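You operate a simulated robot arm through the tools that you are given. There is no shell and no other tool.

You are at the controls of a simulated robot arm. One attempt, no reset.

JOB
Scoop flour into the sieve, close the bin and sift it into the blue bowl.
Fine: white scoop, back on its rest; empty sieve onto the bench; no sugar. Set down upright: white scoop.
Where things are to end (x, y in the base frame): sieve within 60 mm of [420, -50].

Only the result counts: the job must be done as asked and must still hold three seconds after the hand-in. Knocking over, shifting, dropping, spilling or breaking anything else fails it.

ROBOT AND FRAMES
A 7-joint arm with a two-finger parallel gripper, fixed in place. Base frame: the origin is at the foot of the arm, x ahead of it, y to its left, z up; the work surface is at about z = 860. Readings come in mm, degrees, newtons and seconds.
With the tool pointing down near the work surface it reaches from about 200 to 740 mm from the base axis. Its first joint turns from -166.0 to 166.0 degrees. Payload 1.57 kg.
The TCP is the grasp point between the finger pads, 30 mm short of the fingertips. In the tool frame z runs along the fingers and y along their closing line. The gripper opens to 110 mm. The fingers are 24 mm wide and 12 mm thick; the gripper's body (48 by 112 mm) begins 78 mm behind the TCP.
Orientation is told as [roll, pitch, yaw] about the base's x, y, z axes, in that order, counted from this pose: with the fingers straight down and closing along the base's y, the tool's x points along the base's -x, its y along +y and its z along -z.

CONTROLS
- The arm moves only by the tool move_arm. Its argument "rows" is a list of rows, each an object of numbers (a shift or turn left out is 0, a gripper value left out holds the last): "x", "y", "z": the shift along the tool's x, y, z in mm; "wx", "wy", "wz": the turn, a rotation vector about the tool's x, y, z in degrees. In form: [{"x": .., "y": .., "z": .., "wx": .., "wy": .., "wz": ..}, ...]. A call has 1 to 20 rows; each row is the pose to reach, as a shift and turn from the pose commanded when the call began, along the tool's axes at that moment. "fingers" is the finger opening in mm, from 0 to 110, set as the call begins (left out, the last holds). A row lasts 0.2 s, in which the tool goes at most 50 mm and 8.6 degrees; a call with a longer step from one row to the next is refused whole, and so is a gripper value outside its range. A pose out of reach is approached as far as the arm can. The call stops where the force on the tool passes 40 N (or 10 N more than at its start, if that is more) or the arm is blocked; 0.2 s more then pass. The fingers move at their own pace (about 45 mm/s each) and stop on an object; they squeeze with about 29 N. The grip force told is the motor's: it shows also when the fingers shut on nothing. Time passes only in rows, and 0.2 s behind the last, so rows that repeat a pose let the fingers close. It gives the time, the measured TCP pose, the force on the tool (base axes), the opening and the grip force at its end, in the units of the frame above (readings bear some noise), with the torque about the TCP (base axes, N m) and any sound that the robot's microphone picked up.
- Cameras (640 x 400 px; columns grow to the right, rows downward): "scene" is fixed at [54.9, 502.4, 1662.1]; the picture's right is [-0.62, -0.78, 0.00], its down [-0.56, 0.45, -0.70] and it looks along [0.55, -0.44, -0.72] (base axes); focal length 303 px, centre (320, 200). "wrist" rides on the gripper at [70, 16, -141] in the tool frame; the picture's right is [-0.23, 0.97, 0.00], its down [-0.85, -0.20, -0.48] and it looks along [-0.47, -0.11, 0.88] (tool axes); focal length 222 px, centre (320, 200). There is no depth. A picture from a camera that has moved, and an enlarged one, comes with that camera's place and axes in the base frame and with its lens. The place of the scene camera against the robot may be out by one fixed shift of up to 12 mm in any direction.
- snapshot(camera): a new picture of that camera. It takes no simulated time.
- slide_trunk(by): slides the trunk up (or, below 0, down) by that many mm; the arm rides with it, the base frame stays. It gives what a move gives, with no picture.
- zoom(camera, box): a new picture of the part [left, top, right, bottom] of that camera's present view, enlarged. It takes no simulated time.
- job_done(): hands the job in; it is judged then, once.

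Places have to be worked out from the pictures, the camera data and where the tool is seen. Open the gripper and draw the arm clear of the work before you hand the job in, unless the task says otherwise.

The tools are called after ">>>" by a JSON object that holds its "op" and its "data". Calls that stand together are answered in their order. move_arm: Moves the arm, as the interface text tells. Its arguments: {"type":"object","properties":{"rows":{"type":"array","items":{"type":"object","properties":{"x":{"type":"number"},"y":{"type":"number"},"z":{"type":"number"},"wx":{"type":"number"},"wy":{"type":"number"},"wz":{"type":"number"}}}},"fingers":{"type":"number"}},"required":["rows"]} The other tools are called the same way: slide_trunk (by) slides the trunk up or down; snapshot (camera) takes a picture; zoom (camera, box) takes an enlarged picture of a part of a camera's view; job_done () hands the job in.

At the start:

```text
time_s: 0.0
position: [330.0, 53.8, 1341.3]
tool_rot: [0.0, -0.1, 0.1]
wrist_force: [-0.3, 0.4, -0.2]
torque: [0.02, -0.03, -0.02]
grip_width: 109.9
finger_force: 0.2
trunk travel left (down, up): [-500.0, 90.0]
```

scene: 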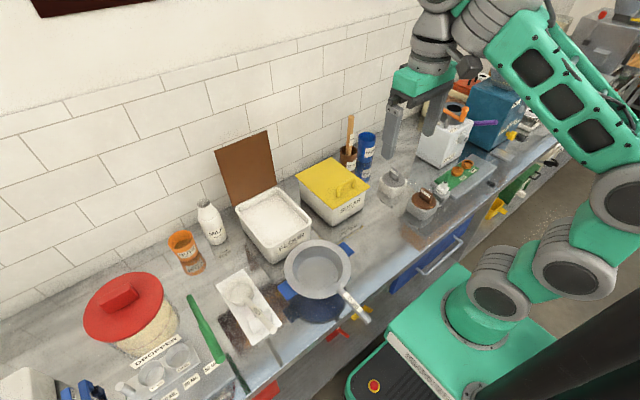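
wrist: 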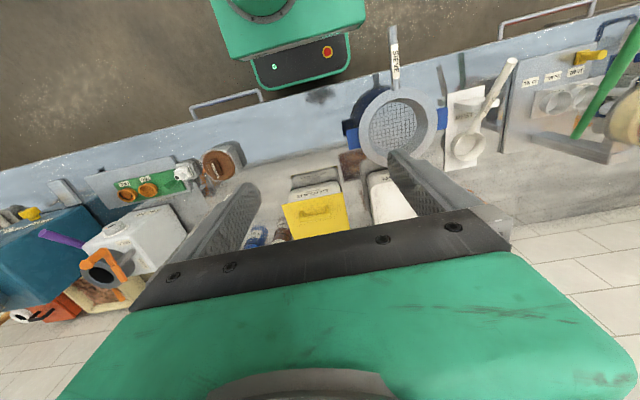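

I start by looking closely at the work area: the flour bin, the sieve over the blue bowl, and the scoop on its rest.

>>> {"op": "zoom", "data": {"camera": "scene", "box": [200, 120, 400, 245]}}

>>> {"op": "zoom", "data": {"camera": "scene", "box": [180, 220, 400, 358]}}

>>> {"op": "zoom", "data": {"camera": "wrist", "box": [270, 30, 530, 220]}}

```text
3.20 times, centred on (300, 182) of scene
camera zoom: at [54.9, 502.4, 1662.1], right [-0.62, -0.78, 0.0], down [-0.56, 0.45, -0.7], along [0.55, -0.44, -0.72], focal length 969 px, centre (384, 256)
```

zoom: 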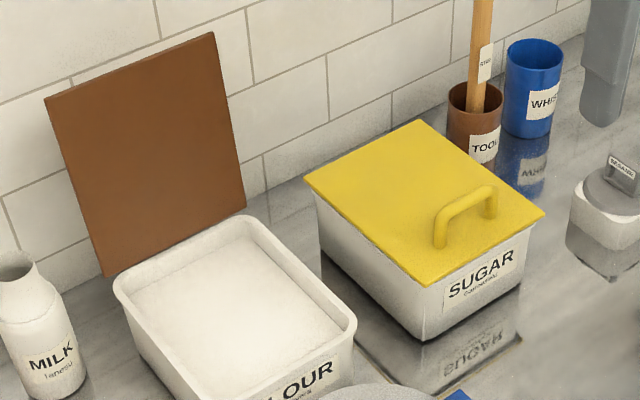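

```text
2.90 times, centred on (290, 289) of scene
camera zoom: at [54.9, 502.4, 1662.1], right [-0.62, -0.78, 0.0], down [-0.56, 0.45, -0.7], along [0.55, -0.44, -0.72], focal length 878 px, centre (407, -58)
```

zoom: 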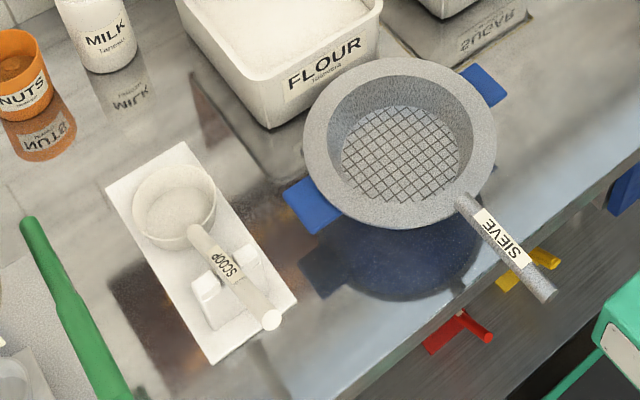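

```text
2.11 times, centred on (400, 125) of wrist
camera zoom: at [259.9, 70.6, 1484.1], right [0.23, 0.97, 0.0], down [0.85, -0.2, 0.48], along [0.47, -0.11, -0.88], focal length 468 px, centre (152, 358)
```

zoom: 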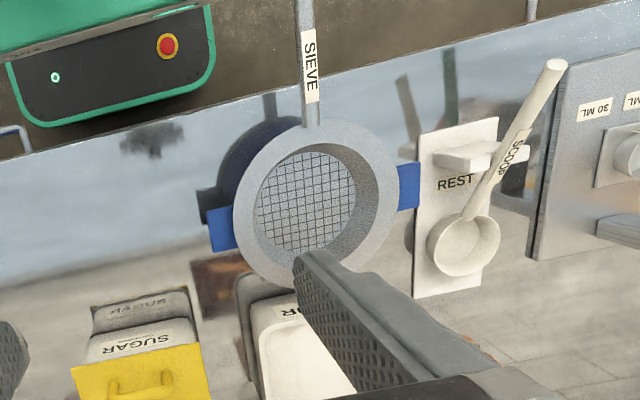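

The sieve rests on the blue bowl near (408, 226), its handle towards the robot. The scoop lies along x at y≈420, with its bowl near (508, 420). I move the camera over the flour bin for a better view.

>>> {"op": "move_arm", "data": {"rows": [{"x": -15, "y": 40}, {"x": -30, "y": 80}, {"x": -45, "y": 120}, {"x": -60, "y": 160}, {"x": -70, "y": 190}, {"x": -70, "y": 190}]}}

>>> {"op": "snapshot", "data": {"camera": "wrist"}}

>>> {"op": "snapshot", "data": {"camera": "scene"}}

```text
time_s: 1.4
position: [397.8, 245.2, 1341.4]
tool_rot: [0.0, 0.0, 0.0]
wrist_force: [0.1, -0.3, -0.2]
torque: [0.02, 0.01, 0.02]
grip_width: 110.0
finger_force: 0.0
trunk travel left (down, up): [-500.0, 90.0]
```

```text
taken
camera wrist: at [329.3, 261.3, 1483.7], right [0.23, 0.97, 0.0], down [0.85, -0.2, 0.48], along [0.47, -0.11, -0.88], focal length 222 px, centre (320, 200)
```

wrist: 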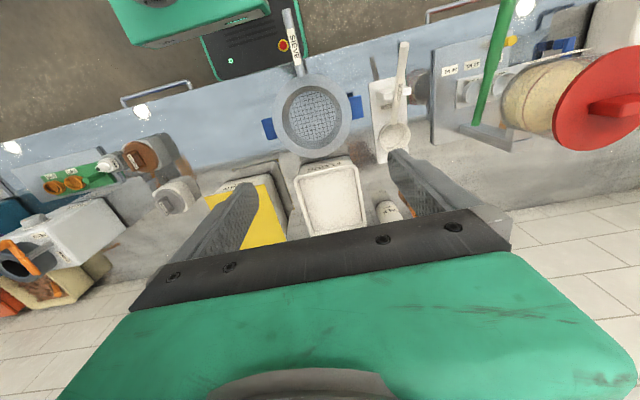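

```text
taken
```

scene: 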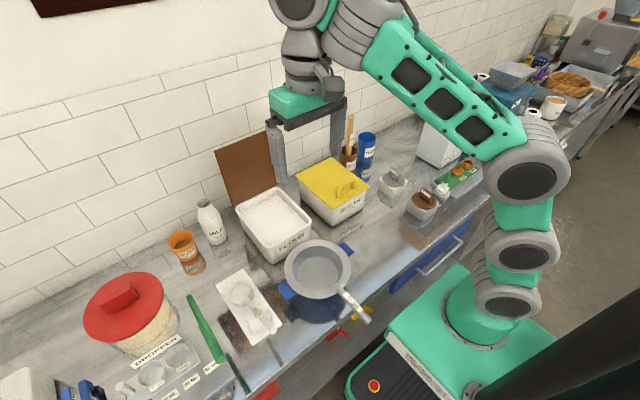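

The bin is now between the fingers in the wrist view, so I zoom in on it and on the scoop.

>>> {"op": "zoom", "data": {"camera": "wrist", "box": [240, 60, 440, 245]}}

>>> {"op": "zoom", "data": {"camera": "wrist", "box": [340, 20, 460, 170]}}

>>> {"op": "zoom", "data": {"camera": "scene", "box": [200, 120, 330, 270]}}

>>> {"op": "zoom", "data": {"camera": "scene", "box": [200, 250, 320, 350]}}

```text
2.16 times, centred on (340, 152) of wrist
camera zoom: at [329.3, 261.3, 1483.7], right [0.23, 0.97, 0.0], down [0.85, -0.2, 0.48], along [0.47, -0.11, -0.88], focal length 480 px, centre (277, 303)
```

zoom: 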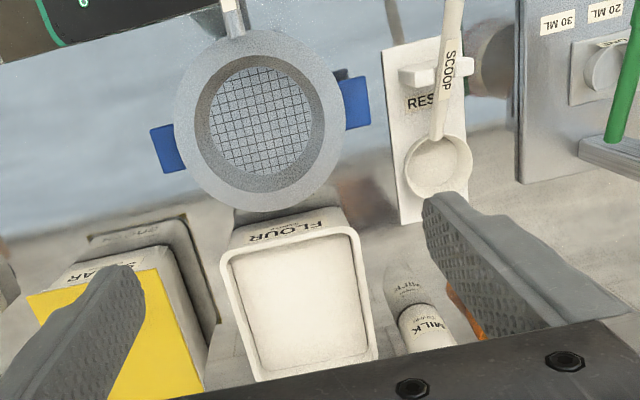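

```text
2.67 times, centred on (400, 95) of wrist
camera zoom: at [329.3, 261.3, 1483.7], right [0.23, 0.97, 0.0], down [0.85, -0.2, 0.48], along [0.47, -0.11, -0.88], focal length 592 px, centre (107, 480)
```

zoom: 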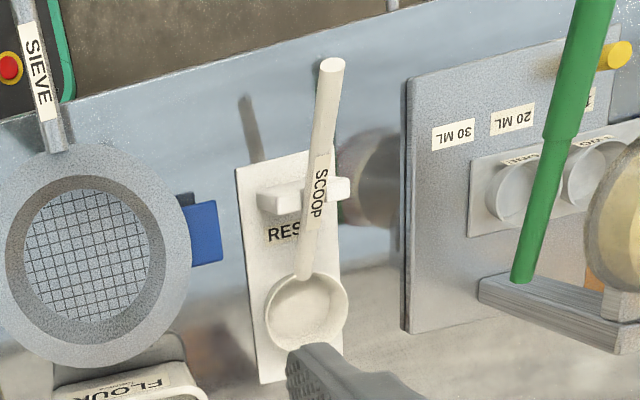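

```text
2.67 times, centred on (265, 195) of scene
camera zoom: at [54.9, 502.4, 1662.1], right [-0.62, -0.78, 0.0], down [-0.56, 0.45, -0.7], along [0.55, -0.44, -0.72], focal length 808 px, centre (467, 213)
```

zoom: 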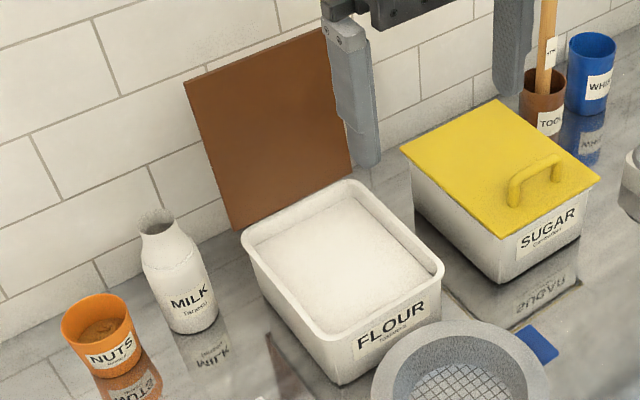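

```text
4.00 times, centred on (260, 300) of scene
camera zoom: at [54.9, 502.4, 1662.1], right [-0.62, -0.78, 0.0], down [-0.56, 0.45, -0.7], along [0.55, -0.44, -0.72], focal length 1211 px, centre (560, -200)
```

zoom: 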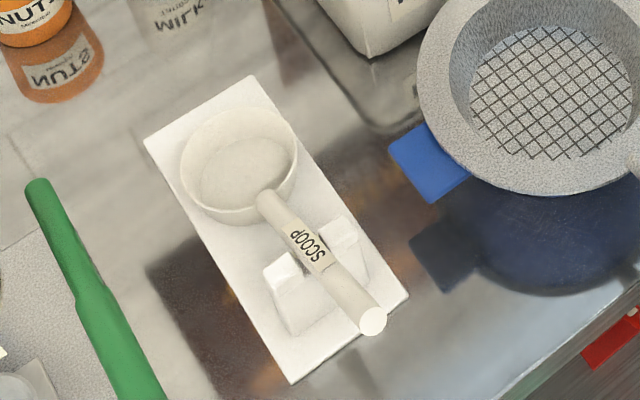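

The bin spans roughly x 537–718, y 147–303 with its rim near z 965. The scoop handle rises at about 33° to an end near (316, 420, 1000). I check the green stick beside the scoop, the brown lid and the sieve's drop-off spot.

>>> {"op": "zoom", "data": {"camera": "scene", "box": [60, 260, 280, 400]}}

>>> {"op": "zoom", "data": {"camera": "wrist", "box": [400, 0, 640, 150]}}

>>> {"op": "zoom", "data": {"camera": "scene", "box": [300, 120, 500, 280]}}

```text
2.86 times, centred on (170, 330) of scene
camera zoom: at [54.9, 502.4, 1662.1], right [-0.62, -0.78, 0.0], down [-0.56, 0.45, -0.7], along [0.55, -0.44, -0.72], focal length 865 px, centre (749, -171)
```

zoom: 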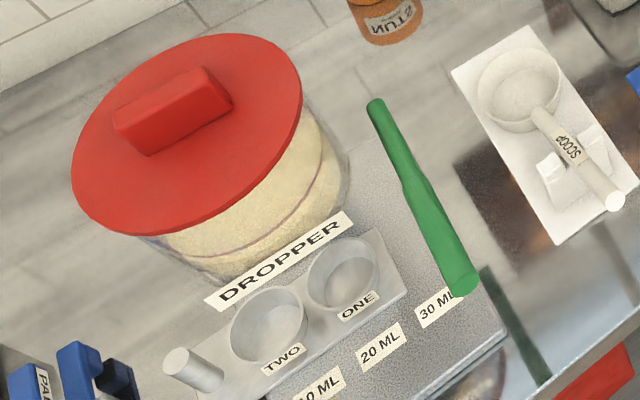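

```text
2.67 times, centred on (520, 75) of wrist
camera zoom: at [329.3, 261.3, 1483.7], right [0.23, 0.97, 0.0], down [0.85, -0.2, 0.48], along [0.47, -0.11, -0.88], focal length 592 px, centre (-213, 533)
```

zoom: 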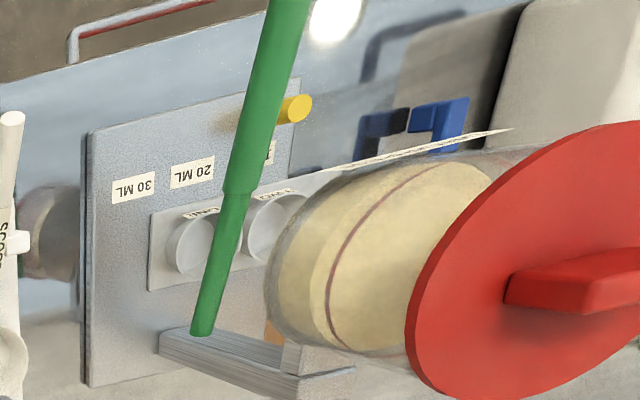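

```text
2.50 times, centred on (400, 200) of scene
camera zoom: at [54.9, 502.4, 1662.1], right [-0.62, -0.78, 0.0], down [-0.56, 0.45, -0.7], along [0.55, -0.44, -0.72], focal length 757 px, centre (120, 200)
```

zoom: 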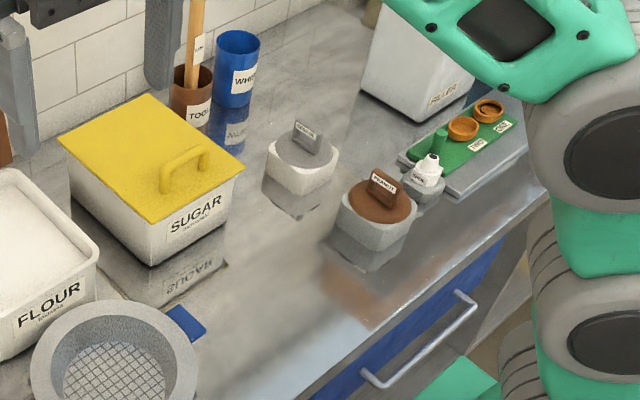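

The green dropper is at about y=530 and z=1050, so I keep the gripper clear of it. I now go above the scoop handle with the tool tilted 35° forward and the fingers partly closed.

>>> {"op": "move_arm", "data": {"rows": [{"x": 7, "y": 22, "z": 30, "wy": -4.5}, {"x": 14, "y": 44, "z": 60, "wy": -9}, {"x": 21, "y": 66, "z": 90, "wy": -13.5}, {"x": 28, "y": 88, "z": 120, "wy": -18}, {"x": 35, "y": 110, "z": 150, "wy": -22.5}, {"x": 42, "y": 132, "z": 180, "wy": -27}, {"x": 49, "y": 154, "z": 210, "wy": -31.5}, {"x": 55, "y": 175, "z": 240, "wy": -35}, {"x": 55, "y": 175, "z": 240, "wy": -35}], "fingers": 56}}

>>> {"op": "snapshot", "data": {"camera": "wrist"}}

>>> {"op": "snapshot", "data": {"camera": "scene"}}

```text
time_s: 3.4
position: [335.0, 440.5, 1183.9]
tool_rot: [0.3, -29.1, -0.2]
wrist_force: [0.3, -0.9, 1.2]
torque: [0.07, 0.01, 0.02]
grip_width: 56.1
finger_force: 0.0
out of reach, approached as far as the arm can: row 6, 7, 8, 9
trunk travel left (down, up): [-500.0, 90.0]
```

```text
taken
camera wrist: at [206.8, 456.6, 1275.1], right [0.2, 0.97, 0.11], down [0.51, -0.2, 0.83], along [0.83, -0.11, -0.54], focal length 222 px, centre (320, 200)
```

wrist: 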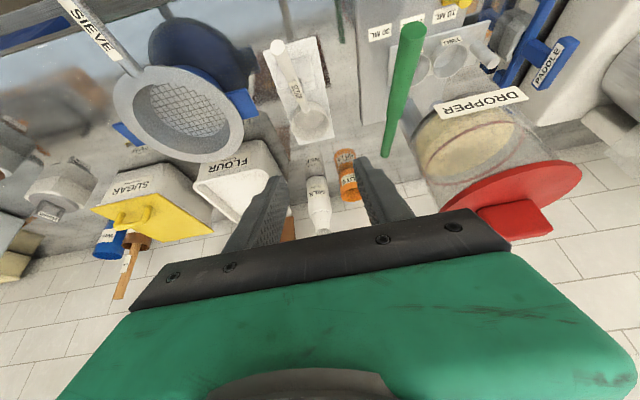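

```text
taken
```

scene: 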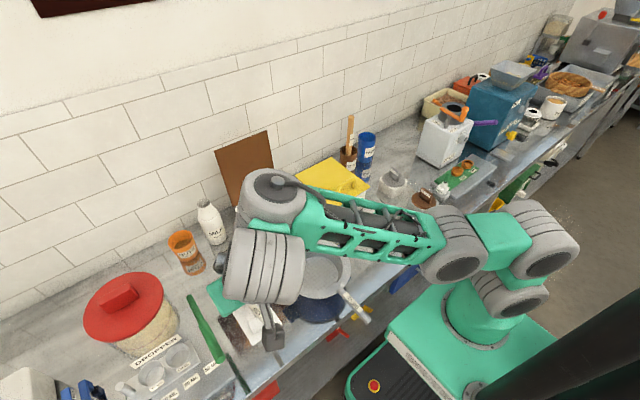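

The arm can't fold any lower at this trunk height. I lower the trunk by 100 mm to bring the shoulder nearer the bench.

>>> {"op": "slide_trunk", "data": {"by": -100}}

>>> {"op": "snapshot", "data": {"camera": "scene"}}

```text
time_s: 4.7
position: [337.1, 442.2, 1083.0]
tool_rot: [0.2, -29.0, 0.0]
wrist_force: [1.1, -0.6, 0.1]
torque: [0.0, 0.0, 0.05]
grip_width: 55.8
finger_force: 0.0
trunk travel left (down, up): [-400.0, 190.0]
```

```text
taken
```

scene: 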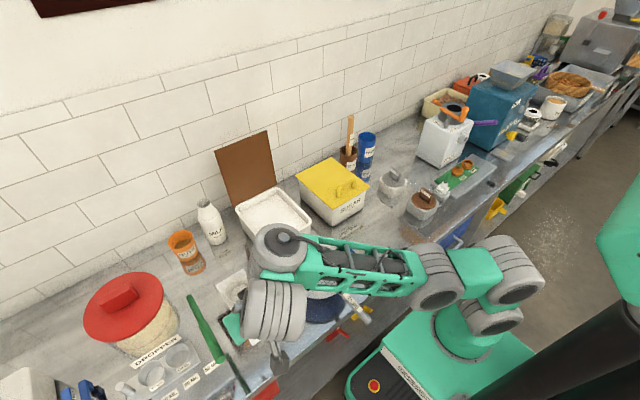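

The trunk is down and the TCP is at (337, 442, 1083). I shift to line up over the handle and try for the full tilt.

>>> {"op": "move_arm", "data": {"rows": [{"x": 0, "y": -11, "z": 0, "wy": -3}, {"x": 0, "y": -21.7, "z": 0, "wy": -6}, {"x": 0, "y": -21.7, "z": 0, "wy": -6}]}}

>>> {"op": "snapshot", "data": {"camera": "wrist"}}

```text
time_s: 5.5
position: [340.6, 431.4, 1096.9]
tool_rot: [0.8, -29.8, -0.1]
wrist_force: [-0.3, 1.6, -0.4]
torque: [0.03, 0.01, -0.02]
grip_width: 55.9
finger_force: 0.0
out of reach, approached as far as the arm can: row 1, 2, 3
trunk travel left (down, up): [-400.0, 190.0]
```

```text
taken
camera wrist: at [209.8, 445.3, 1186.9], right [0.19, 0.97, 0.12], down [0.51, -0.21, 0.84], along [0.84, -0.1, -0.53], focal length 222 px, centre (320, 200)
```

wrist: 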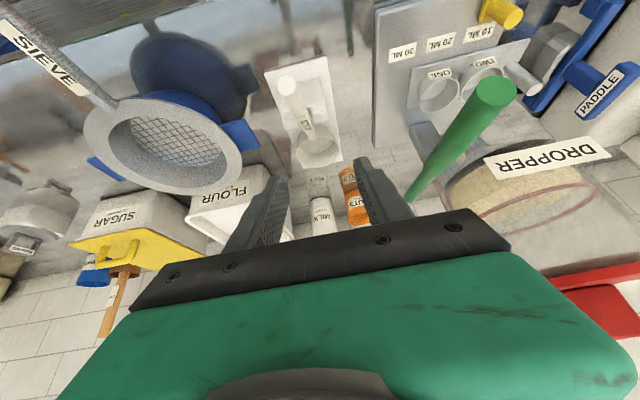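

It falls short of the full tilt, so the tilt looks limited to about 30°. I ease the tilt back to about 20° and see whether the position is then held.

>>> {"op": "move_arm", "data": {"rows": [{"wy": 7}, {"wy": 14}, {"wy": 14}, {"wy": 14}]}}

```text
time_s: 6.5
position: [339.2, 430.3, 1098.5]
tool_rot: [0.7, -15.6, 0.3]
wrist_force: [0.6, -0.8, 0.3]
torque: [0.02, -0.03, -0.01]
grip_width: 56.2
finger_force: 0.1
trunk travel left (down, up): [-400.0, 190.0]
```

The pose is held at about 16° tilt. I test descending to z≈1040 over the handle.

>>> {"op": "move_arm", "data": {"rows": [{"x": 6, "y": -5, "z": 28}, {"x": 11.7, "y": -10, "z": 57}, {"x": 11.7, "y": -10, "z": 57}]}}

>>> {"op": "snapshot", "data": {"camera": "wrist"}}

```text
time_s: 7.3
position: [344.6, 422.3, 1039.8]
tool_rot: [0.7, -15.7, 0.2]
wrist_force: [-0.4, 0.1, 0.2]
torque: [0.0, 0.03, -0.01]
grip_width: 56.1
finger_force: 0.0
trunk travel left (down, up): [-400.0, 190.0]
```

```text
taken
camera wrist: at [238.7, 435.8, 1158.1], right [0.21, 0.97, 0.07], down [0.69, -0.2, 0.69], along [0.69, -0.1, -0.72], focal length 222 px, centre (320, 200)
```

wrist: 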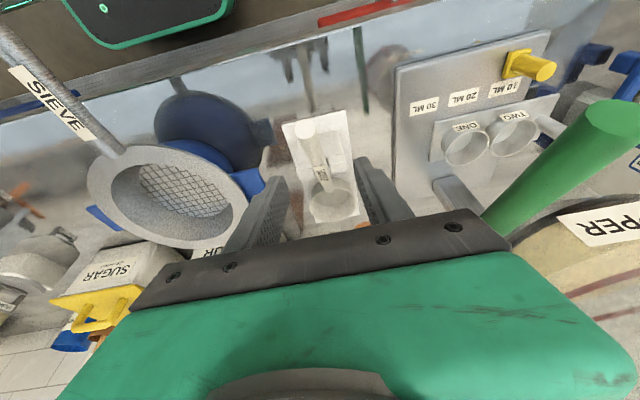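

The handle end sits between the fingers at about (312, 420, 1000), so my estimate holds. I descend to straddle the handle.

>>> {"op": "move_arm", "data": {"rows": [{"x": 4, "y": -0.5, "z": 20}, {"x": 9, "y": -1, "z": 40}, {"x": 13.4, "y": -1.5, "z": 60.6}, {"x": 13.4, "y": -1.5, "z": 60.6}]}}

>>> {"op": "snapshot", "data": {"camera": "wrist"}}

>>> {"op": "zoom", "data": {"camera": "scene", "box": [200, 250, 320, 370]}}

```text
time_s: 8.3
position: [345.1, 426.5, 1003.1]
tool_rot: [0.1, -15.2, 0.2]
wrist_force: [-0.8, 0.0, 0.8]
torque: [-0.01, 0.0, -0.04]
grip_width: 55.9
finger_force: 0.1
out of reach, approached as far as the arm can: row 2, 3, 4
trunk travel left (down, up): [-400.0, 190.0]
```

```text
taken
camera wrist: at [242.0, 443.2, 1122.7], right [0.22, 0.97, 0.06], down [0.7, -0.2, 0.69], along [0.68, -0.11, -0.73], focal length 222 px, centre (320, 200)
```

wrist: 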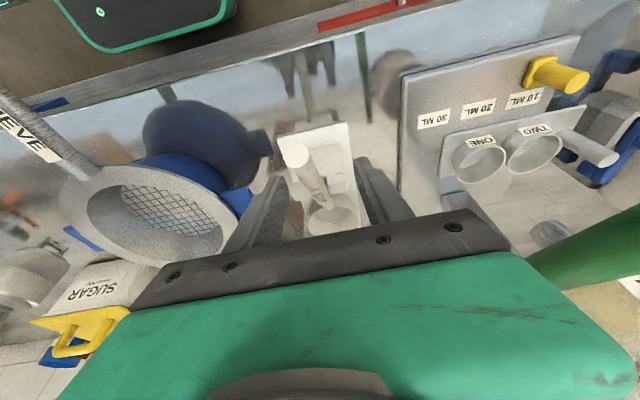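

```text
3.33 times, centred on (260, 310) of scene
camera zoom: at [54.9, 502.4, 1662.1], right [-0.62, -0.78, 0.0], down [-0.56, 0.45, -0.7], along [0.55, -0.44, -0.72], focal length 1009 px, centre (520, -167)
```

zoom: 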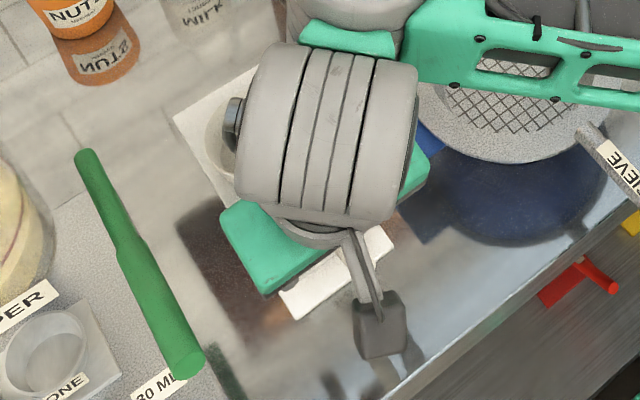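

The arm bottoms out at z≈1003 for this trunk height. I raise the TCP by 200 mm and then lower the trunk by 200 mm to get more downward room.

>>> {"op": "move_arm", "data": {"rows": [{"x": -10.5, "y": -1, "z": -38.6}, {"x": -21, "y": -2, "z": -77.2}, {"x": -31.4, "y": -3, "z": -115.8}, {"x": -42, "y": -4, "z": -154.4}, {"x": -52.4, "y": -5.5, "z": -193}, {"x": -52.4, "y": -5.5, "z": -193}]}}

>>> {"op": "slide_trunk", "data": {"by": -180}}

>>> {"op": "snapshot", "data": {"camera": "scene"}}

```text
time_s: 9.7
position: [342.5, 419.7, 1205.0]
tool_rot: [0.7, -15.8, 0.2]
wrist_force: [-0.2, 0.3, -1.1]
torque: [-0.03, -0.02, 0.02]
grip_width: 56.0
finger_force: 0.2
trunk travel left (down, up): [-400.0, 190.0]
```

```text
time_s: 11.7
position: [344.2, 420.3, 1023.4]
tool_rot: [0.7, -15.9, 0.2]
wrist_force: [-0.4, -0.2, 0.3]
torque: [-0.03, 0.01, 0.0]
grip_width: 55.9
finger_force: 0.1
trunk travel left (down, up): [-220.0, 370.0]
```

```text
taken
```

scene: 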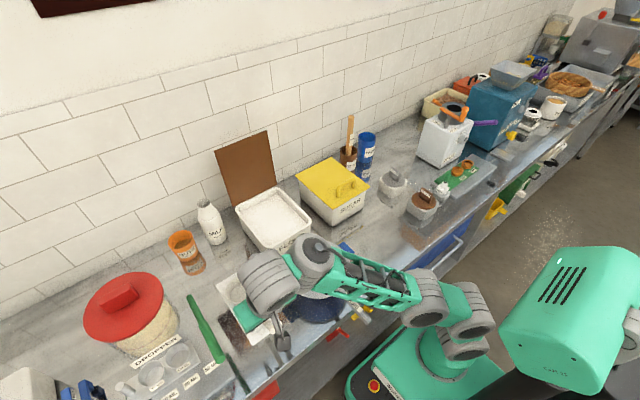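

There is more room now. I try the steeper 35° tilt again at this spot.

>>> {"op": "move_arm", "data": {"rows": [{"wy": -6.5}, {"wy": -13}, {"wy": -19}, {"wy": -19}, {"wy": -19}]}}

>>> {"op": "snapshot", "data": {"camera": "wrist"}}

```text
time_s: 12.9
position: [359.2, 410.3, 1023.5]
tool_rot: [2.7, -32.4, 0.0]
wrist_force: [-0.6, 0.6, 0.5]
torque: [-0.03, -0.02, 0.02]
grip_width: 56.0
finger_force: 0.0
out of reach, approached as far as the arm can: row 3, 4, 5
trunk travel left (down, up): [-220.0, 370.0]
```

```text
taken
camera wrist: at [224.8, 419.9, 1106.9], right [0.17, 0.97, 0.16], down [0.47, -0.22, 0.85], along [0.87, -0.07, -0.49], focal length 222 px, centre (320, 200)
```

wrist: 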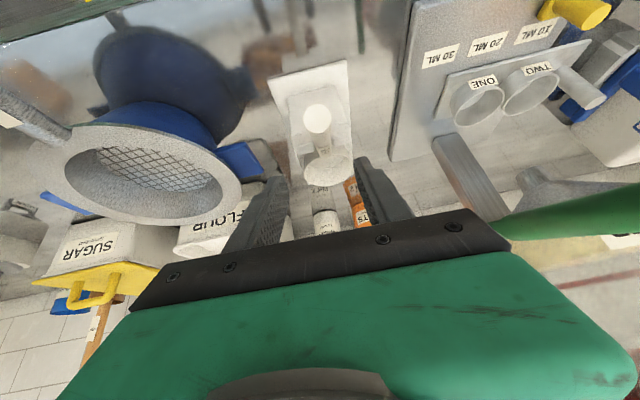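

The tilt is limited to about 30°. A grip at about 12° tilt leaves room for level carrying and pitch-down scooping, so I return to that over the handle.

>>> {"op": "move_arm", "data": {"rows": [{"x": 3, "y": 3, "z": -2, "wy": 6.7, "wx": 0.9}, {"x": 6, "y": 7, "z": -4, "wy": 13.4, "wx": 1.8}, {"x": 9.3, "y": 10, "z": -5.9, "wy": 20.4, "wx": 2.7}, {"x": 9.3, "y": 10, "z": -5.9, "wy": 20.4, "wx": 2.7}]}}

>>> {"op": "zoom", "data": {"camera": "wrist", "box": [200, 80, 440, 240]}}

```text
time_s: 13.9
position: [349.0, 420.8, 1025.1]
tool_rot: [-0.2, -12.0, 0.5]
wrist_force: [0.8, 0.5, -0.3]
torque: [-0.01, -0.03, -0.01]
grip_width: 56.1
finger_force: 0.1
trunk travel left (down, up): [-220.0, 370.0]
```

```text
2.50 times, centred on (320, 160) of wrist
camera zoom: at [251.1, 436.3, 1148.9], right [0.22, 0.98, 0.04], down [0.74, -0.19, 0.65], along [0.64, -0.11, -0.76], focal length 555 px, centre (320, 300)
```

zoom: 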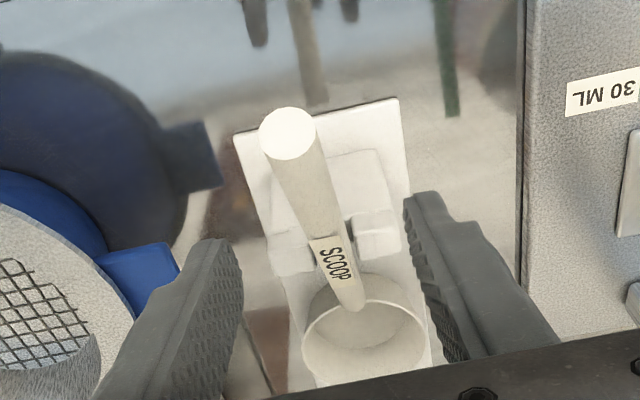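

The handle is well centred, with its end at about (314, 420, 1000). I descend 46 mm to grip height.

>>> {"op": "move_arm", "data": {"rows": [{"x": 3.2, "y": -0.3, "z": 15}, {"x": 6.4, "y": -0.5, "z": 30}, {"x": 9.6, "y": -0.8, "z": 45}, {"x": 9.6, "y": -0.8, "z": 45}]}}

>>> {"op": "zoom", "data": {"camera": "wrist", "box": [200, 80, 440, 240]}}

>>> {"op": "zoom", "data": {"camera": "scene", "box": [200, 250, 320, 370]}}

```text
time_s: 14.9
position: [348.5, 418.8, 977.6]
tool_rot: [-0.1, -11.9, 0.5]
wrist_force: [0.0, 0.0, -0.2]
torque: [-0.03, 0.02, -0.01]
grip_width: 55.9
finger_force: 0.0
trunk travel left (down, up): [-220.0, 370.0]
```

```text
2.50 times, centred on (320, 160) of wrist
camera zoom: at [250.6, 434.9, 1102.7], right [0.22, 0.98, 0.04], down [0.74, -0.19, 0.65], along [0.64, -0.11, -0.76], focal length 555 px, centre (320, 300)
```

zoom: 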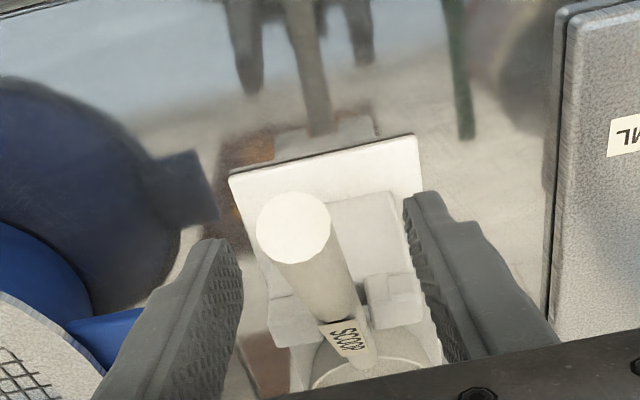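

```text
3.33 times, centred on (260, 310) of scene
camera zoom: at [54.9, 502.4, 1662.1], right [-0.62, -0.78, 0.0], down [-0.56, 0.45, -0.7], along [0.55, -0.44, -0.72], focal length 1009 px, centre (520, -167)
```

zoom: 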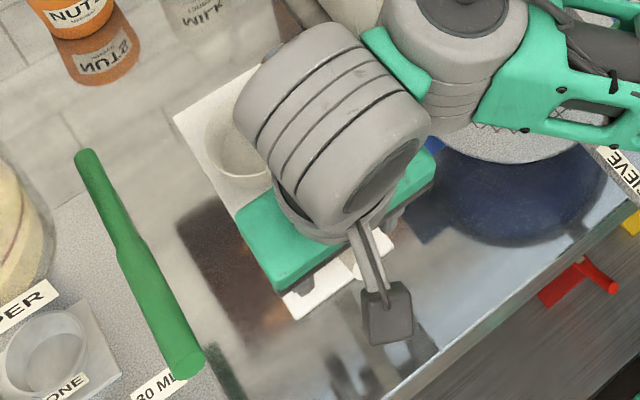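

The handle is between the fingers at the grip depth. I close the gripper.

>>> {"op": "move_arm", "data": {"rows": [{}, {}, {}, {}, {}], "fingers": 0}}

>>> {"op": "zoom", "data": {"camera": "wrist", "box": [200, 80, 440, 240]}}

```text
time_s: 16.1
position: [347.8, 419.1, 978.3]
tool_rot: [-0.3, -12.0, 0.5]
wrist_force: [0.3, -0.5, 0.3]
torque: [0.01, -0.01, 0.0]
grip_width: 14.4
finger_force: 29.4
trunk travel left (down, up): [-220.0, 370.0]
```

```text
2.50 times, centred on (320, 160) of wrist
camera zoom: at [250.5, 435.0, 1102.8], right [0.22, 0.98, 0.04], down [0.74, -0.19, 0.65], along [0.64, -0.11, -0.76], focal length 555 px, centre (320, 300)
```

zoom: 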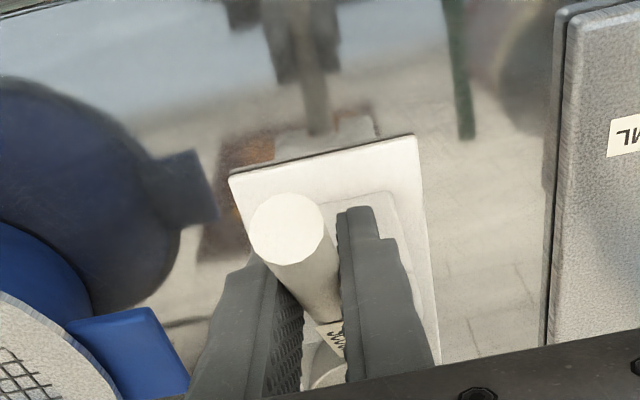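

The gripper holds the handle at 14.4 mm opening. I lift straight up and check that the scoop comes with it.

>>> {"op": "move_arm", "data": {"rows": [{"x": -2, "z": -9.8}, {"x": -6.2, "z": -29.3}, {"x": -12.5, "z": -58.7}, {"x": -20.8, "z": -97.8}, {"x": -31.2, "z": -146.7}, {"x": -31.2, "z": -146.7}]}}

>>> {"op": "snapshot", "data": {"camera": "wrist"}}

>>> {"op": "snapshot", "data": {"camera": "scene"}}

```text
time_s: 17.5
position: [320.7, 403.3, 1060.8]
tool_rot: [-0.3, -12.0, 0.5]
wrist_force: [0.5, -0.5, 0.3]
torque: [0.0, -0.07, 0.02]
grip_width: 0.0
finger_force: 21.3
out of reach, approached as far as the arm can: row 4, 5, 6
trunk travel left (down, up): [-220.0, 370.0]
```

```text
taken
camera wrist: at [224.3, 419.3, 1185.8], right [0.22, 0.98, 0.04], down [0.74, -0.19, 0.65], along [0.64, -0.11, -0.76], focal length 222 px, centre (320, 200)
```

wrist: 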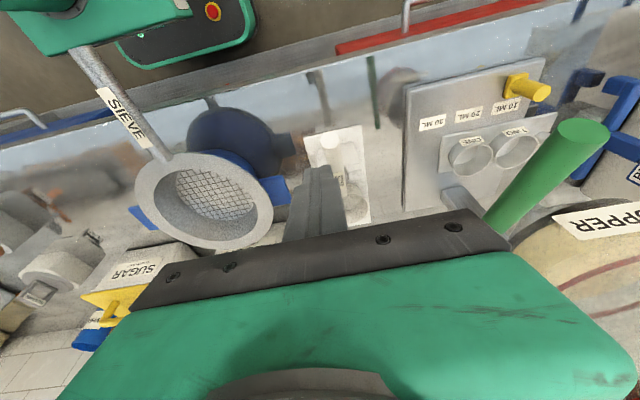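

```text
taken
```

scene: 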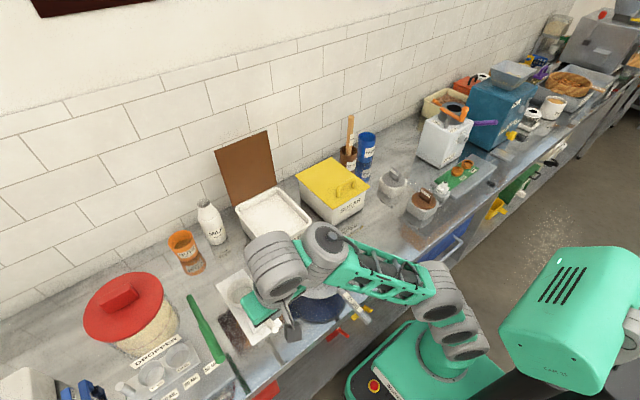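

The grip slipped: the arm ran into an upper reach limit and dragged sideways as it lifted. I check how the scoop lies now.

>>> {"op": "zoom", "data": {"camera": "scene", "box": [200, 250, 320, 370]}}

>>> {"op": "zoom", "data": {"camera": "wrist", "box": [260, 60, 440, 240]}}

```text
3.33 times, centred on (260, 310) of scene
camera zoom: at [54.9, 502.4, 1662.1], right [-0.62, -0.78, 0.0], down [-0.56, 0.45, -0.7], along [0.55, -0.44, -0.72], focal length 1009 px, centre (520, -167)
```

zoom: 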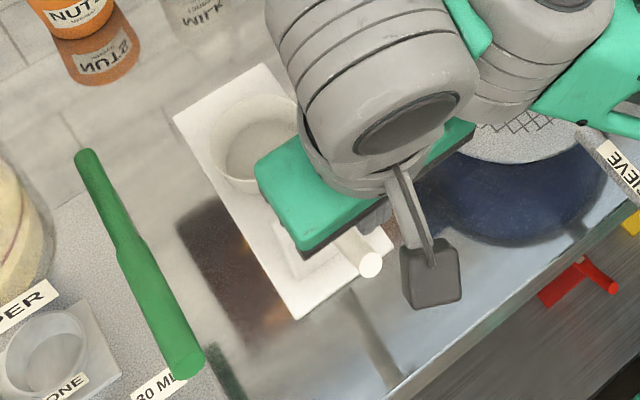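

```text
2.22 times, centred on (350, 150) of wrist
camera zoom: at [224.3, 419.3, 1185.8], right [0.22, 0.98, 0.04], down [0.74, -0.19, 0.65], along [0.64, -0.11, -0.76], focal length 494 px, centre (253, 311)
```

zoom: 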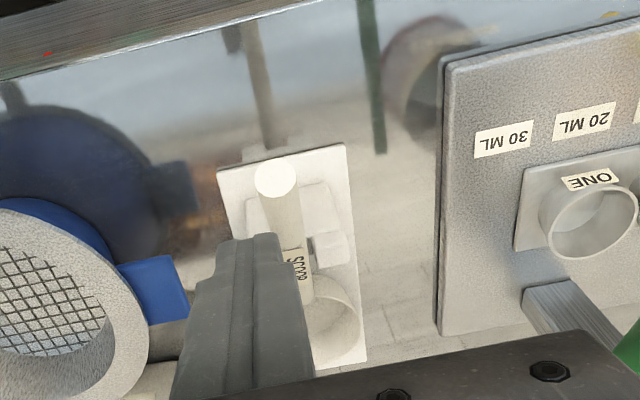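

The scoop is still seated in its rest, its end now near (314, 416, 1000). I raise the trunk 80 mm so the whole lift stays inside the arm's height window, then reopen.

>>> {"op": "slide_trunk", "data": {"by": 80}}

>>> {"op": "move_arm", "data": {"rows": [{}, {}, {}], "fingers": 56}}

```text
time_s: 18.7
position: [321.8, 402.1, 1140.6]
tool_rot: [-0.3, -12.1, 0.4]
wrist_force: [-0.2, -0.4, 0.2]
torque: [0.06, 0.0, 0.05]
grip_width: 0.2
finger_force: 21.6
trunk travel left (down, up): [-300.0, 290.0]
```

```text
time_s: 19.5
position: [322.0, 402.7, 1141.2]
tool_rot: [-0.2, -11.9, 0.5]
wrist_force: [-0.2, 0.1, 0.0]
torque: [-0.03, 0.01, 0.01]
grip_width: 55.9
finger_force: 0.1
trunk travel left (down, up): [-300.0, 290.0]
```

Before gripping I rehearse the carry in the air: to the pouring spot near the sieve, and then some roll to see how far the wrist can pour.

>>> {"op": "move_arm", "data": {"rows": [{"x": 5, "y": -35, "z": 3}, {"x": 10, "y": -70, "z": 6}, {"x": 15, "y": -105, "z": 9}, {"x": 20, "y": -140, "z": 12}, {"x": 26, "y": -177, "z": 16}, {"x": 26, "y": -177, "z": 16}]}}

>>> {"op": "move_arm", "data": {"rows": [{"x": 20}, {"x": 40}, {"x": 40}]}}

>>> {"op": "snapshot", "data": {"camera": "scene"}}

```text
time_s: 20.9
position: [300.0, 226.7, 1120.9]
tool_rot: [-0.2, -12.0, 0.5]
wrist_force: [-0.5, -0.5, 0.2]
torque: [0.01, 0.01, -0.01]
grip_width: 56.2
finger_force: 0.1
trunk travel left (down, up): [-300.0, 290.0]
```

```text
time_s: 21.7
position: [261.5, 227.5, 1113.1]
tool_rot: [-0.2, -12.1, 0.5]
wrist_force: [0.2, -0.8, -0.9]
torque: [-0.02, 0.01, 0.01]
grip_width: 55.8
finger_force: 0.1
trunk travel left (down, up): [-300.0, 290.0]
```

```text
taken
```

scene: 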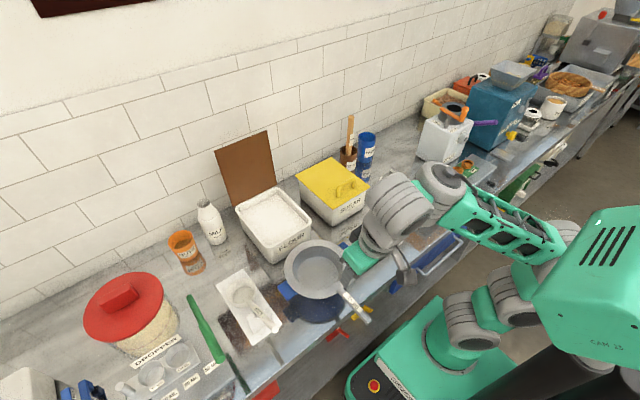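

The level-carry spot near the sieve is reachable. Next I test a roll about the handle's axis, which would be the pour.

>>> {"op": "move_arm", "data": {"rows": [{"wx": -5.6, "wz": 5.7}, {"wx": -11.3, "wz": 11.3}, {"wx": -16.9, "wz": 17}, {"wx": -22.5, "wz": 22.7}, {"wx": -28.2, "wz": 28.4}, {"wx": -33.8, "wz": 34}, {"wx": -39.5, "wz": 39.7}, {"wx": -45.1, "wz": 45.4}, {"wx": -50.8, "wz": 51}, {"wx": -56.4, "wz": 56.7}, {"wx": -62, "wz": 62.4}, {"wx": -67.7, "wz": 68}, {"wx": -73.3, "wz": 73.7}, {"wx": -73.3, "wz": 73.7}]}}

>>> {"op": "snapshot", "data": {"camera": "scene"}}

```text
time_s: 24.7
position: [277.0, 229.1, 1162.8]
tool_rot: [75.3, 30.8, -50.3]
wrist_force: [0.4, -0.1, 0.4]
torque: [-0.01, 0.0, 0.05]
grip_width: 55.8
finger_force: 0.1
out of reach, approached as far as the arm can: row 4, 8, 9, 10, 11, 12, 13
trunk travel left (down, up): [-300.0, 290.0]
```

```text
taken
```

scene: 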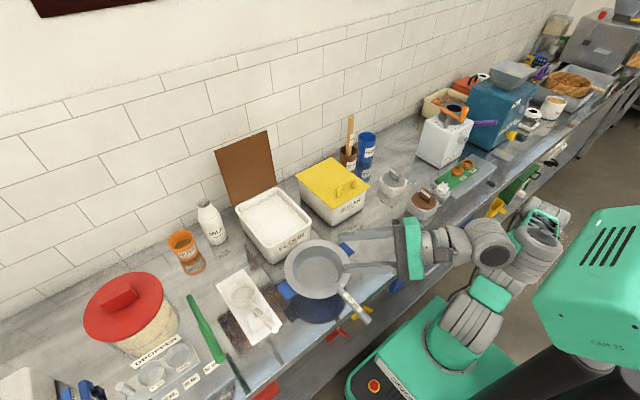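

It rolled a long way. I hold still to see where it settles.

>>> {"op": "move_arm", "data": {"rows": [{}, {}, {}]}}

>>> {"op": "snapshot", "data": {"camera": "wrist"}}

```text
time_s: 25.5
position: [278.0, 229.4, 1163.3]
tool_rot: [75.2, 30.8, -50.5]
wrist_force: [0.0, -0.2, 0.4]
torque: [0.01, 0.03, 0.01]
grip_width: 56.3
finger_force: 0.0
trunk travel left (down, up): [-300.0, 290.0]
```

```text
taken
camera wrist: at [154.6, 170.1, 1243.7], right [0.62, -0.36, 0.69], down [0.05, -0.87, -0.5], along [0.78, 0.34, -0.52], focal length 222 px, centre (320, 200)
```

wrist: 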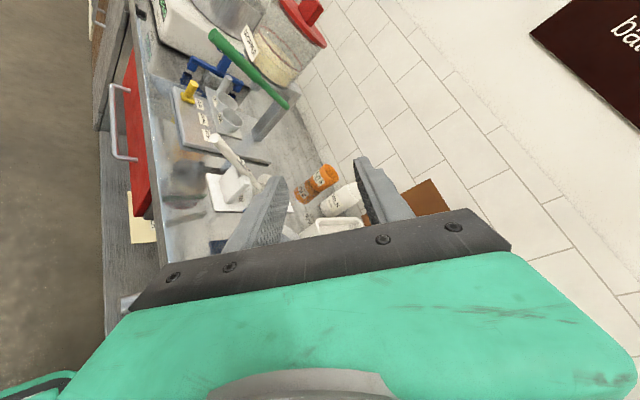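

The rolled pose was reached, but rolling about the handle won't invert the scoop enough. A better pour has the scoop heading towards −y and pitched forward 110°, with the tool pointing to +y. I test that pose in the air.

>>> {"op": "move_arm", "data": {"rows": [{"x": -18, "y": 9.3, "z": -0.4, "wx": 3.2, "wy": 4.4, "wz": 5.9}, {"x": -36, "y": 18.7, "z": -0.8, "wx": 6.4, "wy": 8.8, "wz": 11.8}, {"x": -54, "y": 28, "z": -1.2, "wx": 9.7, "wy": 13.2, "wz": 17.7}, {"x": -72, "y": 37, "z": -1.6, "wx": 12.9, "wy": 17.6, "wz": 23.6}, {"x": -91, "y": 47, "z": -2, "wx": 16.1, "wy": 22, "wz": 29.6}, {"x": -109, "y": 56, "z": -2.4, "wx": 19.3, "wy": 26.5, "wz": 35.5}, {"x": -127, "y": 65, "z": -2.8, "wx": 22.6, "wy": 30.9, "wz": 41.4}, {"x": -145, "y": 75, "z": -3.2, "wx": 25.8, "wy": 35.3, "wz": 47.3}, {"x": -163, "y": 84, "z": -3.6, "wx": 29, "wy": 39.7, "wz": 53.2}, {"x": -163, "y": 84, "z": -3.6, "wx": 29, "wy": 39.7, "wz": 53.2}]}}

>>> {"op": "snapshot", "data": {"camera": "scene"}}

>>> {"op": "snapshot", "data": {"camera": "wrist"}}

```text
time_s: 27.2
position: [245.4, 211.1, 1188.5]
tool_rot: [94.8, 75.5, -7.2]
wrist_force: [0.4, -0.1, 0.7]
torque: [0.0, -0.03, 0.0]
grip_width: 56.1
finger_force: 0.0
out of reach, approached as far as the arm can: row 4, 5, 6, 7, 8
trunk travel left (down, up): [-300.0, 290.0]
stopped in row 8: the arm was blocked; the commanded pose is now the measured one
```

```text
taken
```

scene: 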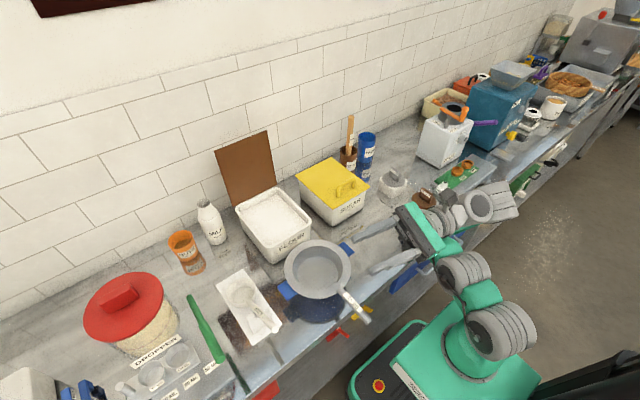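

```text
taken
camera wrist: at [216.1, 71.9, 1258.4], right [0.98, -0.2, 0.02], down [-0.07, -0.45, -0.89], along [0.19, 0.87, -0.46], focal length 222 px, centre (320, 200)
```

wrist: 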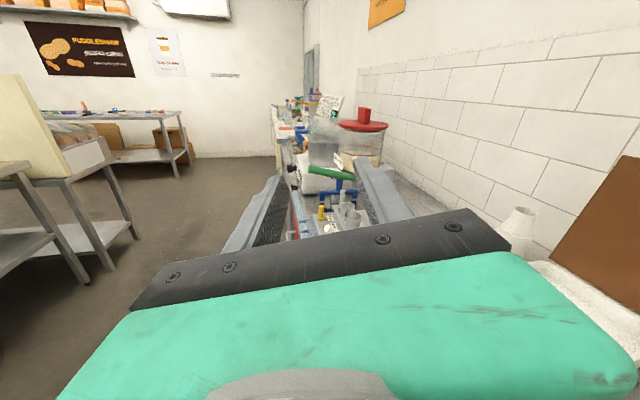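

The orientation was nearly reached, but the position got stuck close to the body. I try translating outwards to where the pour would be.

>>> {"op": "move_arm", "data": {"rows": [{"x": -7, "y": 29, "z": -12}, {"x": -15, "y": 59, "z": -25}, {"x": -22, "y": 88, "z": -37}, {"x": -29, "y": 118, "z": -50}, {"x": -37, "y": 147, "z": -62}, {"x": -44, "y": 177, "z": -75}, {"x": -44, "y": 177, "z": -75}]}}

>>> {"op": "snapshot", "data": {"camera": "scene"}}

```text
time_s: 27.6
position: [279.2, 203.5, 1219.7]
tool_rot: [110.3, 75.0, 6.4]
wrist_force: [0.7, 0.1, -0.6]
torque: [0.0, 0.0, 0.04]
grip_width: 55.7
finger_force: 0.0
out of reach, approached as far as the arm can: row 1
trunk travel left (down, up): [-300.0, 290.0]
stopped in row 1: the arm was blocked; the commanded pose is now the measured one
```

```text
taken
```

scene: 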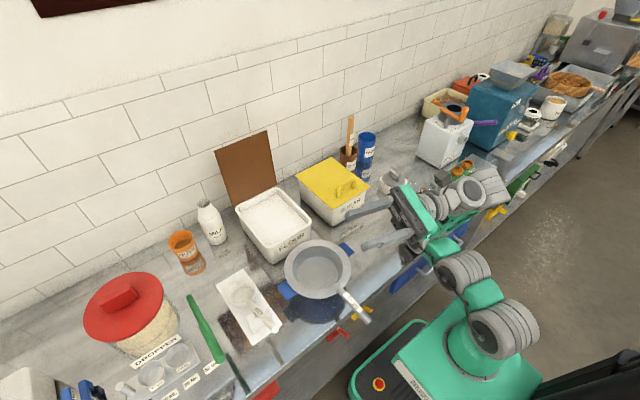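

I look closely at the arm to see what blocks it.

>>> {"op": "zoom", "data": {"camera": "scene", "box": [340, 140, 560, 380]}}

```text
1.67 times, centred on (450, 260) of scene
camera zoom: at [54.9, 502.4, 1662.1], right [-0.62, -0.78, 0.0], down [-0.56, 0.45, -0.7], along [0.55, -0.44, -0.72], focal length 505 px, centre (103, 100)
```

zoom: 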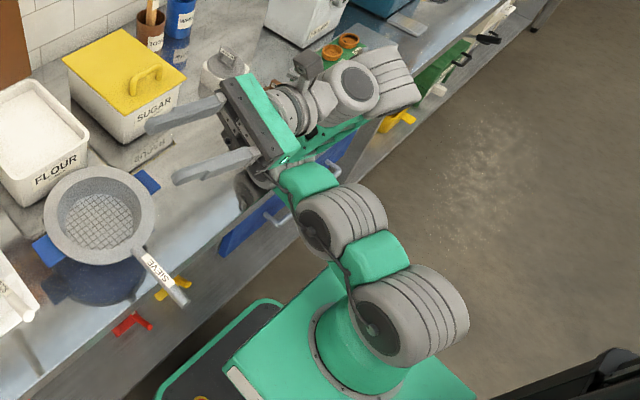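

The gripper has folded against the arm's own upper link. I raise the trunk to get clear of the bench, then back out the way I came.

>>> {"op": "slide_trunk", "data": {"by": 150}}

>>> {"op": "move_arm", "data": {"rows": [{"wy": -8}, {"wy": -16}, {"wy": -24}, {"wy": -32}, {"wy": -32}]}}

>>> {"op": "snapshot", "data": {"camera": "scene"}}

```text
time_s: 29.3
position: [316.9, 227.0, 1317.3]
tool_rot: [88.5, 79.8, -13.3]
wrist_force: [-0.3, 0.4, -0.2]
torque: [0.0, 0.01, -0.01]
grip_width: 56.0
finger_force: 0.0
trunk travel left (down, up): [-450.0, 140.0]
```

```text
time_s: 30.5
position: [231.1, 188.7, 1299.8]
tool_rot: [20.7, 59.4, -83.7]
wrist_force: [0.9, -0.4, 1.2]
torque: [-0.02, 0.01, 0.03]
grip_width: 55.8
finger_force: 0.0
out of reach, approached as far as the arm can: row 1, 2, 3, 4, 5
trunk travel left (down, up): [-450.0, 140.0]
```

```text
taken
```

scene: 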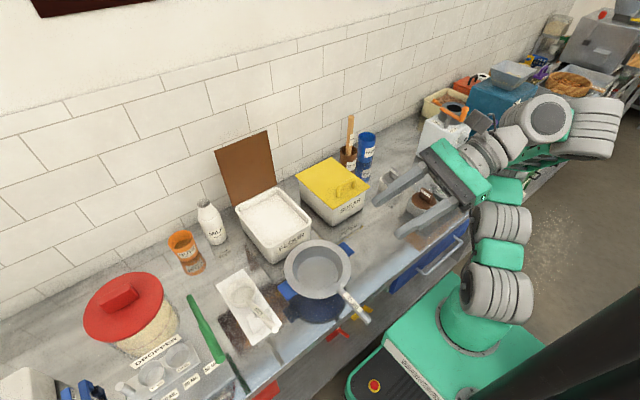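

Now clear of self-contact. I return to a plain tool-down pose over the middle of the bench.

>>> {"op": "move_arm", "data": {"rows": [{"x": -1.7, "y": 10.2, "z": 8.2, "wx": 4.2, "wy": -2.5, "wz": -6.1}, {"x": -3.4, "y": 20.4, "z": 16.4, "wx": 8.5, "wy": -5, "wz": -12.2}, {"x": -5.1, "y": 30.5, "z": 24.6, "wx": 12.7, "wy": -7.4, "wz": -18.3}, {"x": -6.9, "y": 40.7, "z": 32.9, "wx": 16.9, "wy": -9.9, "wz": -24.4}, {"x": -8.6, "y": 50.9, "z": 41.1, "wx": 21.1, "wy": -12.4, "wz": -30.5}, {"x": -10.3, "y": 61.1, "z": 49.3, "wx": 25.4, "wy": -14.9, "wz": -36.6}, {"x": -12, "y": 71.2, "z": 57.5, "wx": 29.6, "wy": -17.3, "wz": -42.6}, {"x": -13.7, "y": 81.4, "z": 65.7, "wx": 33.8, "wy": -19.8, "wz": -48.7}, {"x": -15.4, "y": 91.6, "z": 73.9, "wx": 38.1, "wy": -22.3, "wz": -54.8}, {"x": -17.1, "y": 101.8, "z": 82.1, "wx": 42.3, "wy": -24.8, "wz": -60.9}, {"x": -18.9, "y": 112, "z": 90.4, "wx": 46.5, "wy": -27.3, "wz": -67}, {"x": -20.6, "y": 122.1, "z": 98.6, "wx": 50.7, "wy": -29.7, "wz": -73.1}, {"x": -22.3, "y": 132.3, "z": 106.8, "wx": 55, "wy": -32.2, "wz": -79.2}, {"x": -24, "y": 142.5, "z": 115, "wx": 59.2, "wy": -34.7, "wz": -85.3}, {"x": -24, "y": 142.5, "z": 115, "wx": 59.2, "wy": -34.7, "wz": -85.3}]}}

>>> {"op": "snapshot", "data": {"camera": "scene"}}

```text
time_s: 33.7
position: [400.6, 245.5, 1247.6]
tool_rot: [-0.1, 0.0, 0.2]
wrist_force: [0.6, -0.7, 0.0]
torque: [0.02, -0.01, -0.05]
grip_width: 56.0
finger_force: 0.0
out of reach, approached as far as the arm can: row 1, 2, 3, 4, 5, 6, 7, 8
trunk travel left (down, up): [-450.0, 140.0]
```

```text
taken
```

scene: 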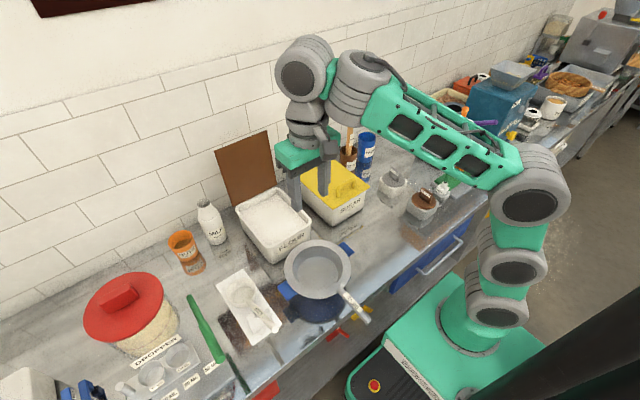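

Recovered to a tool-down pose. I test the pour differently: first yaw the wrist 90° while pointing down, then tip.

>>> {"op": "move_arm", "data": {"rows": [{"wz": 8.2}, {"wz": 16.4}, {"wz": 24.5}, {"wz": 32.7}, {"wz": 40.9}, {"wz": 49.1}, {"wz": 57.3}, {"wz": 65.5}, {"wz": 73.6}, {"wz": 81.8}, {"wz": 90}, {"wz": 90}]}}

>>> {"op": "move_arm", "data": {"rows": [{"x": 5, "wy": 8}, {"x": 10, "wy": 16}, {"x": 15, "wy": 24}, {"x": 20, "wy": 32}, {"x": 25, "wy": 40}, {"x": 25, "wy": 40}]}}

>>> {"op": "snapshot", "data": {"camera": "scene"}}

```text
time_s: 36.3
position: [400.8, 246.0, 1247.2]
tool_rot: [0.0, 0.0, -90.1]
wrist_force: [0.4, -0.5, -0.1]
torque: [0.01, -0.01, 0.0]
grip_width: 56.0
finger_force: 0.1
trunk travel left (down, up): [-450.0, 140.0]
```

```text
time_s: 37.7
position: [387.8, 281.9, 1284.1]
tool_rot: [3.1, 34.7, -90.2]
wrist_force: [0.4, 0.4, -1.1]
torque: [-0.03, 0.05, 0.07]
grip_width: 56.0
finger_force: 0.1
out of reach, approached as far as the arm can: row 4, 5, 6
trunk travel left (down, up): [-450.0, 140.0]
```

```text
taken
```

scene: 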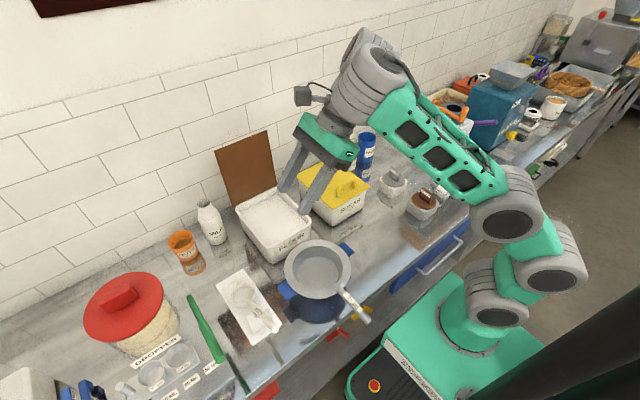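

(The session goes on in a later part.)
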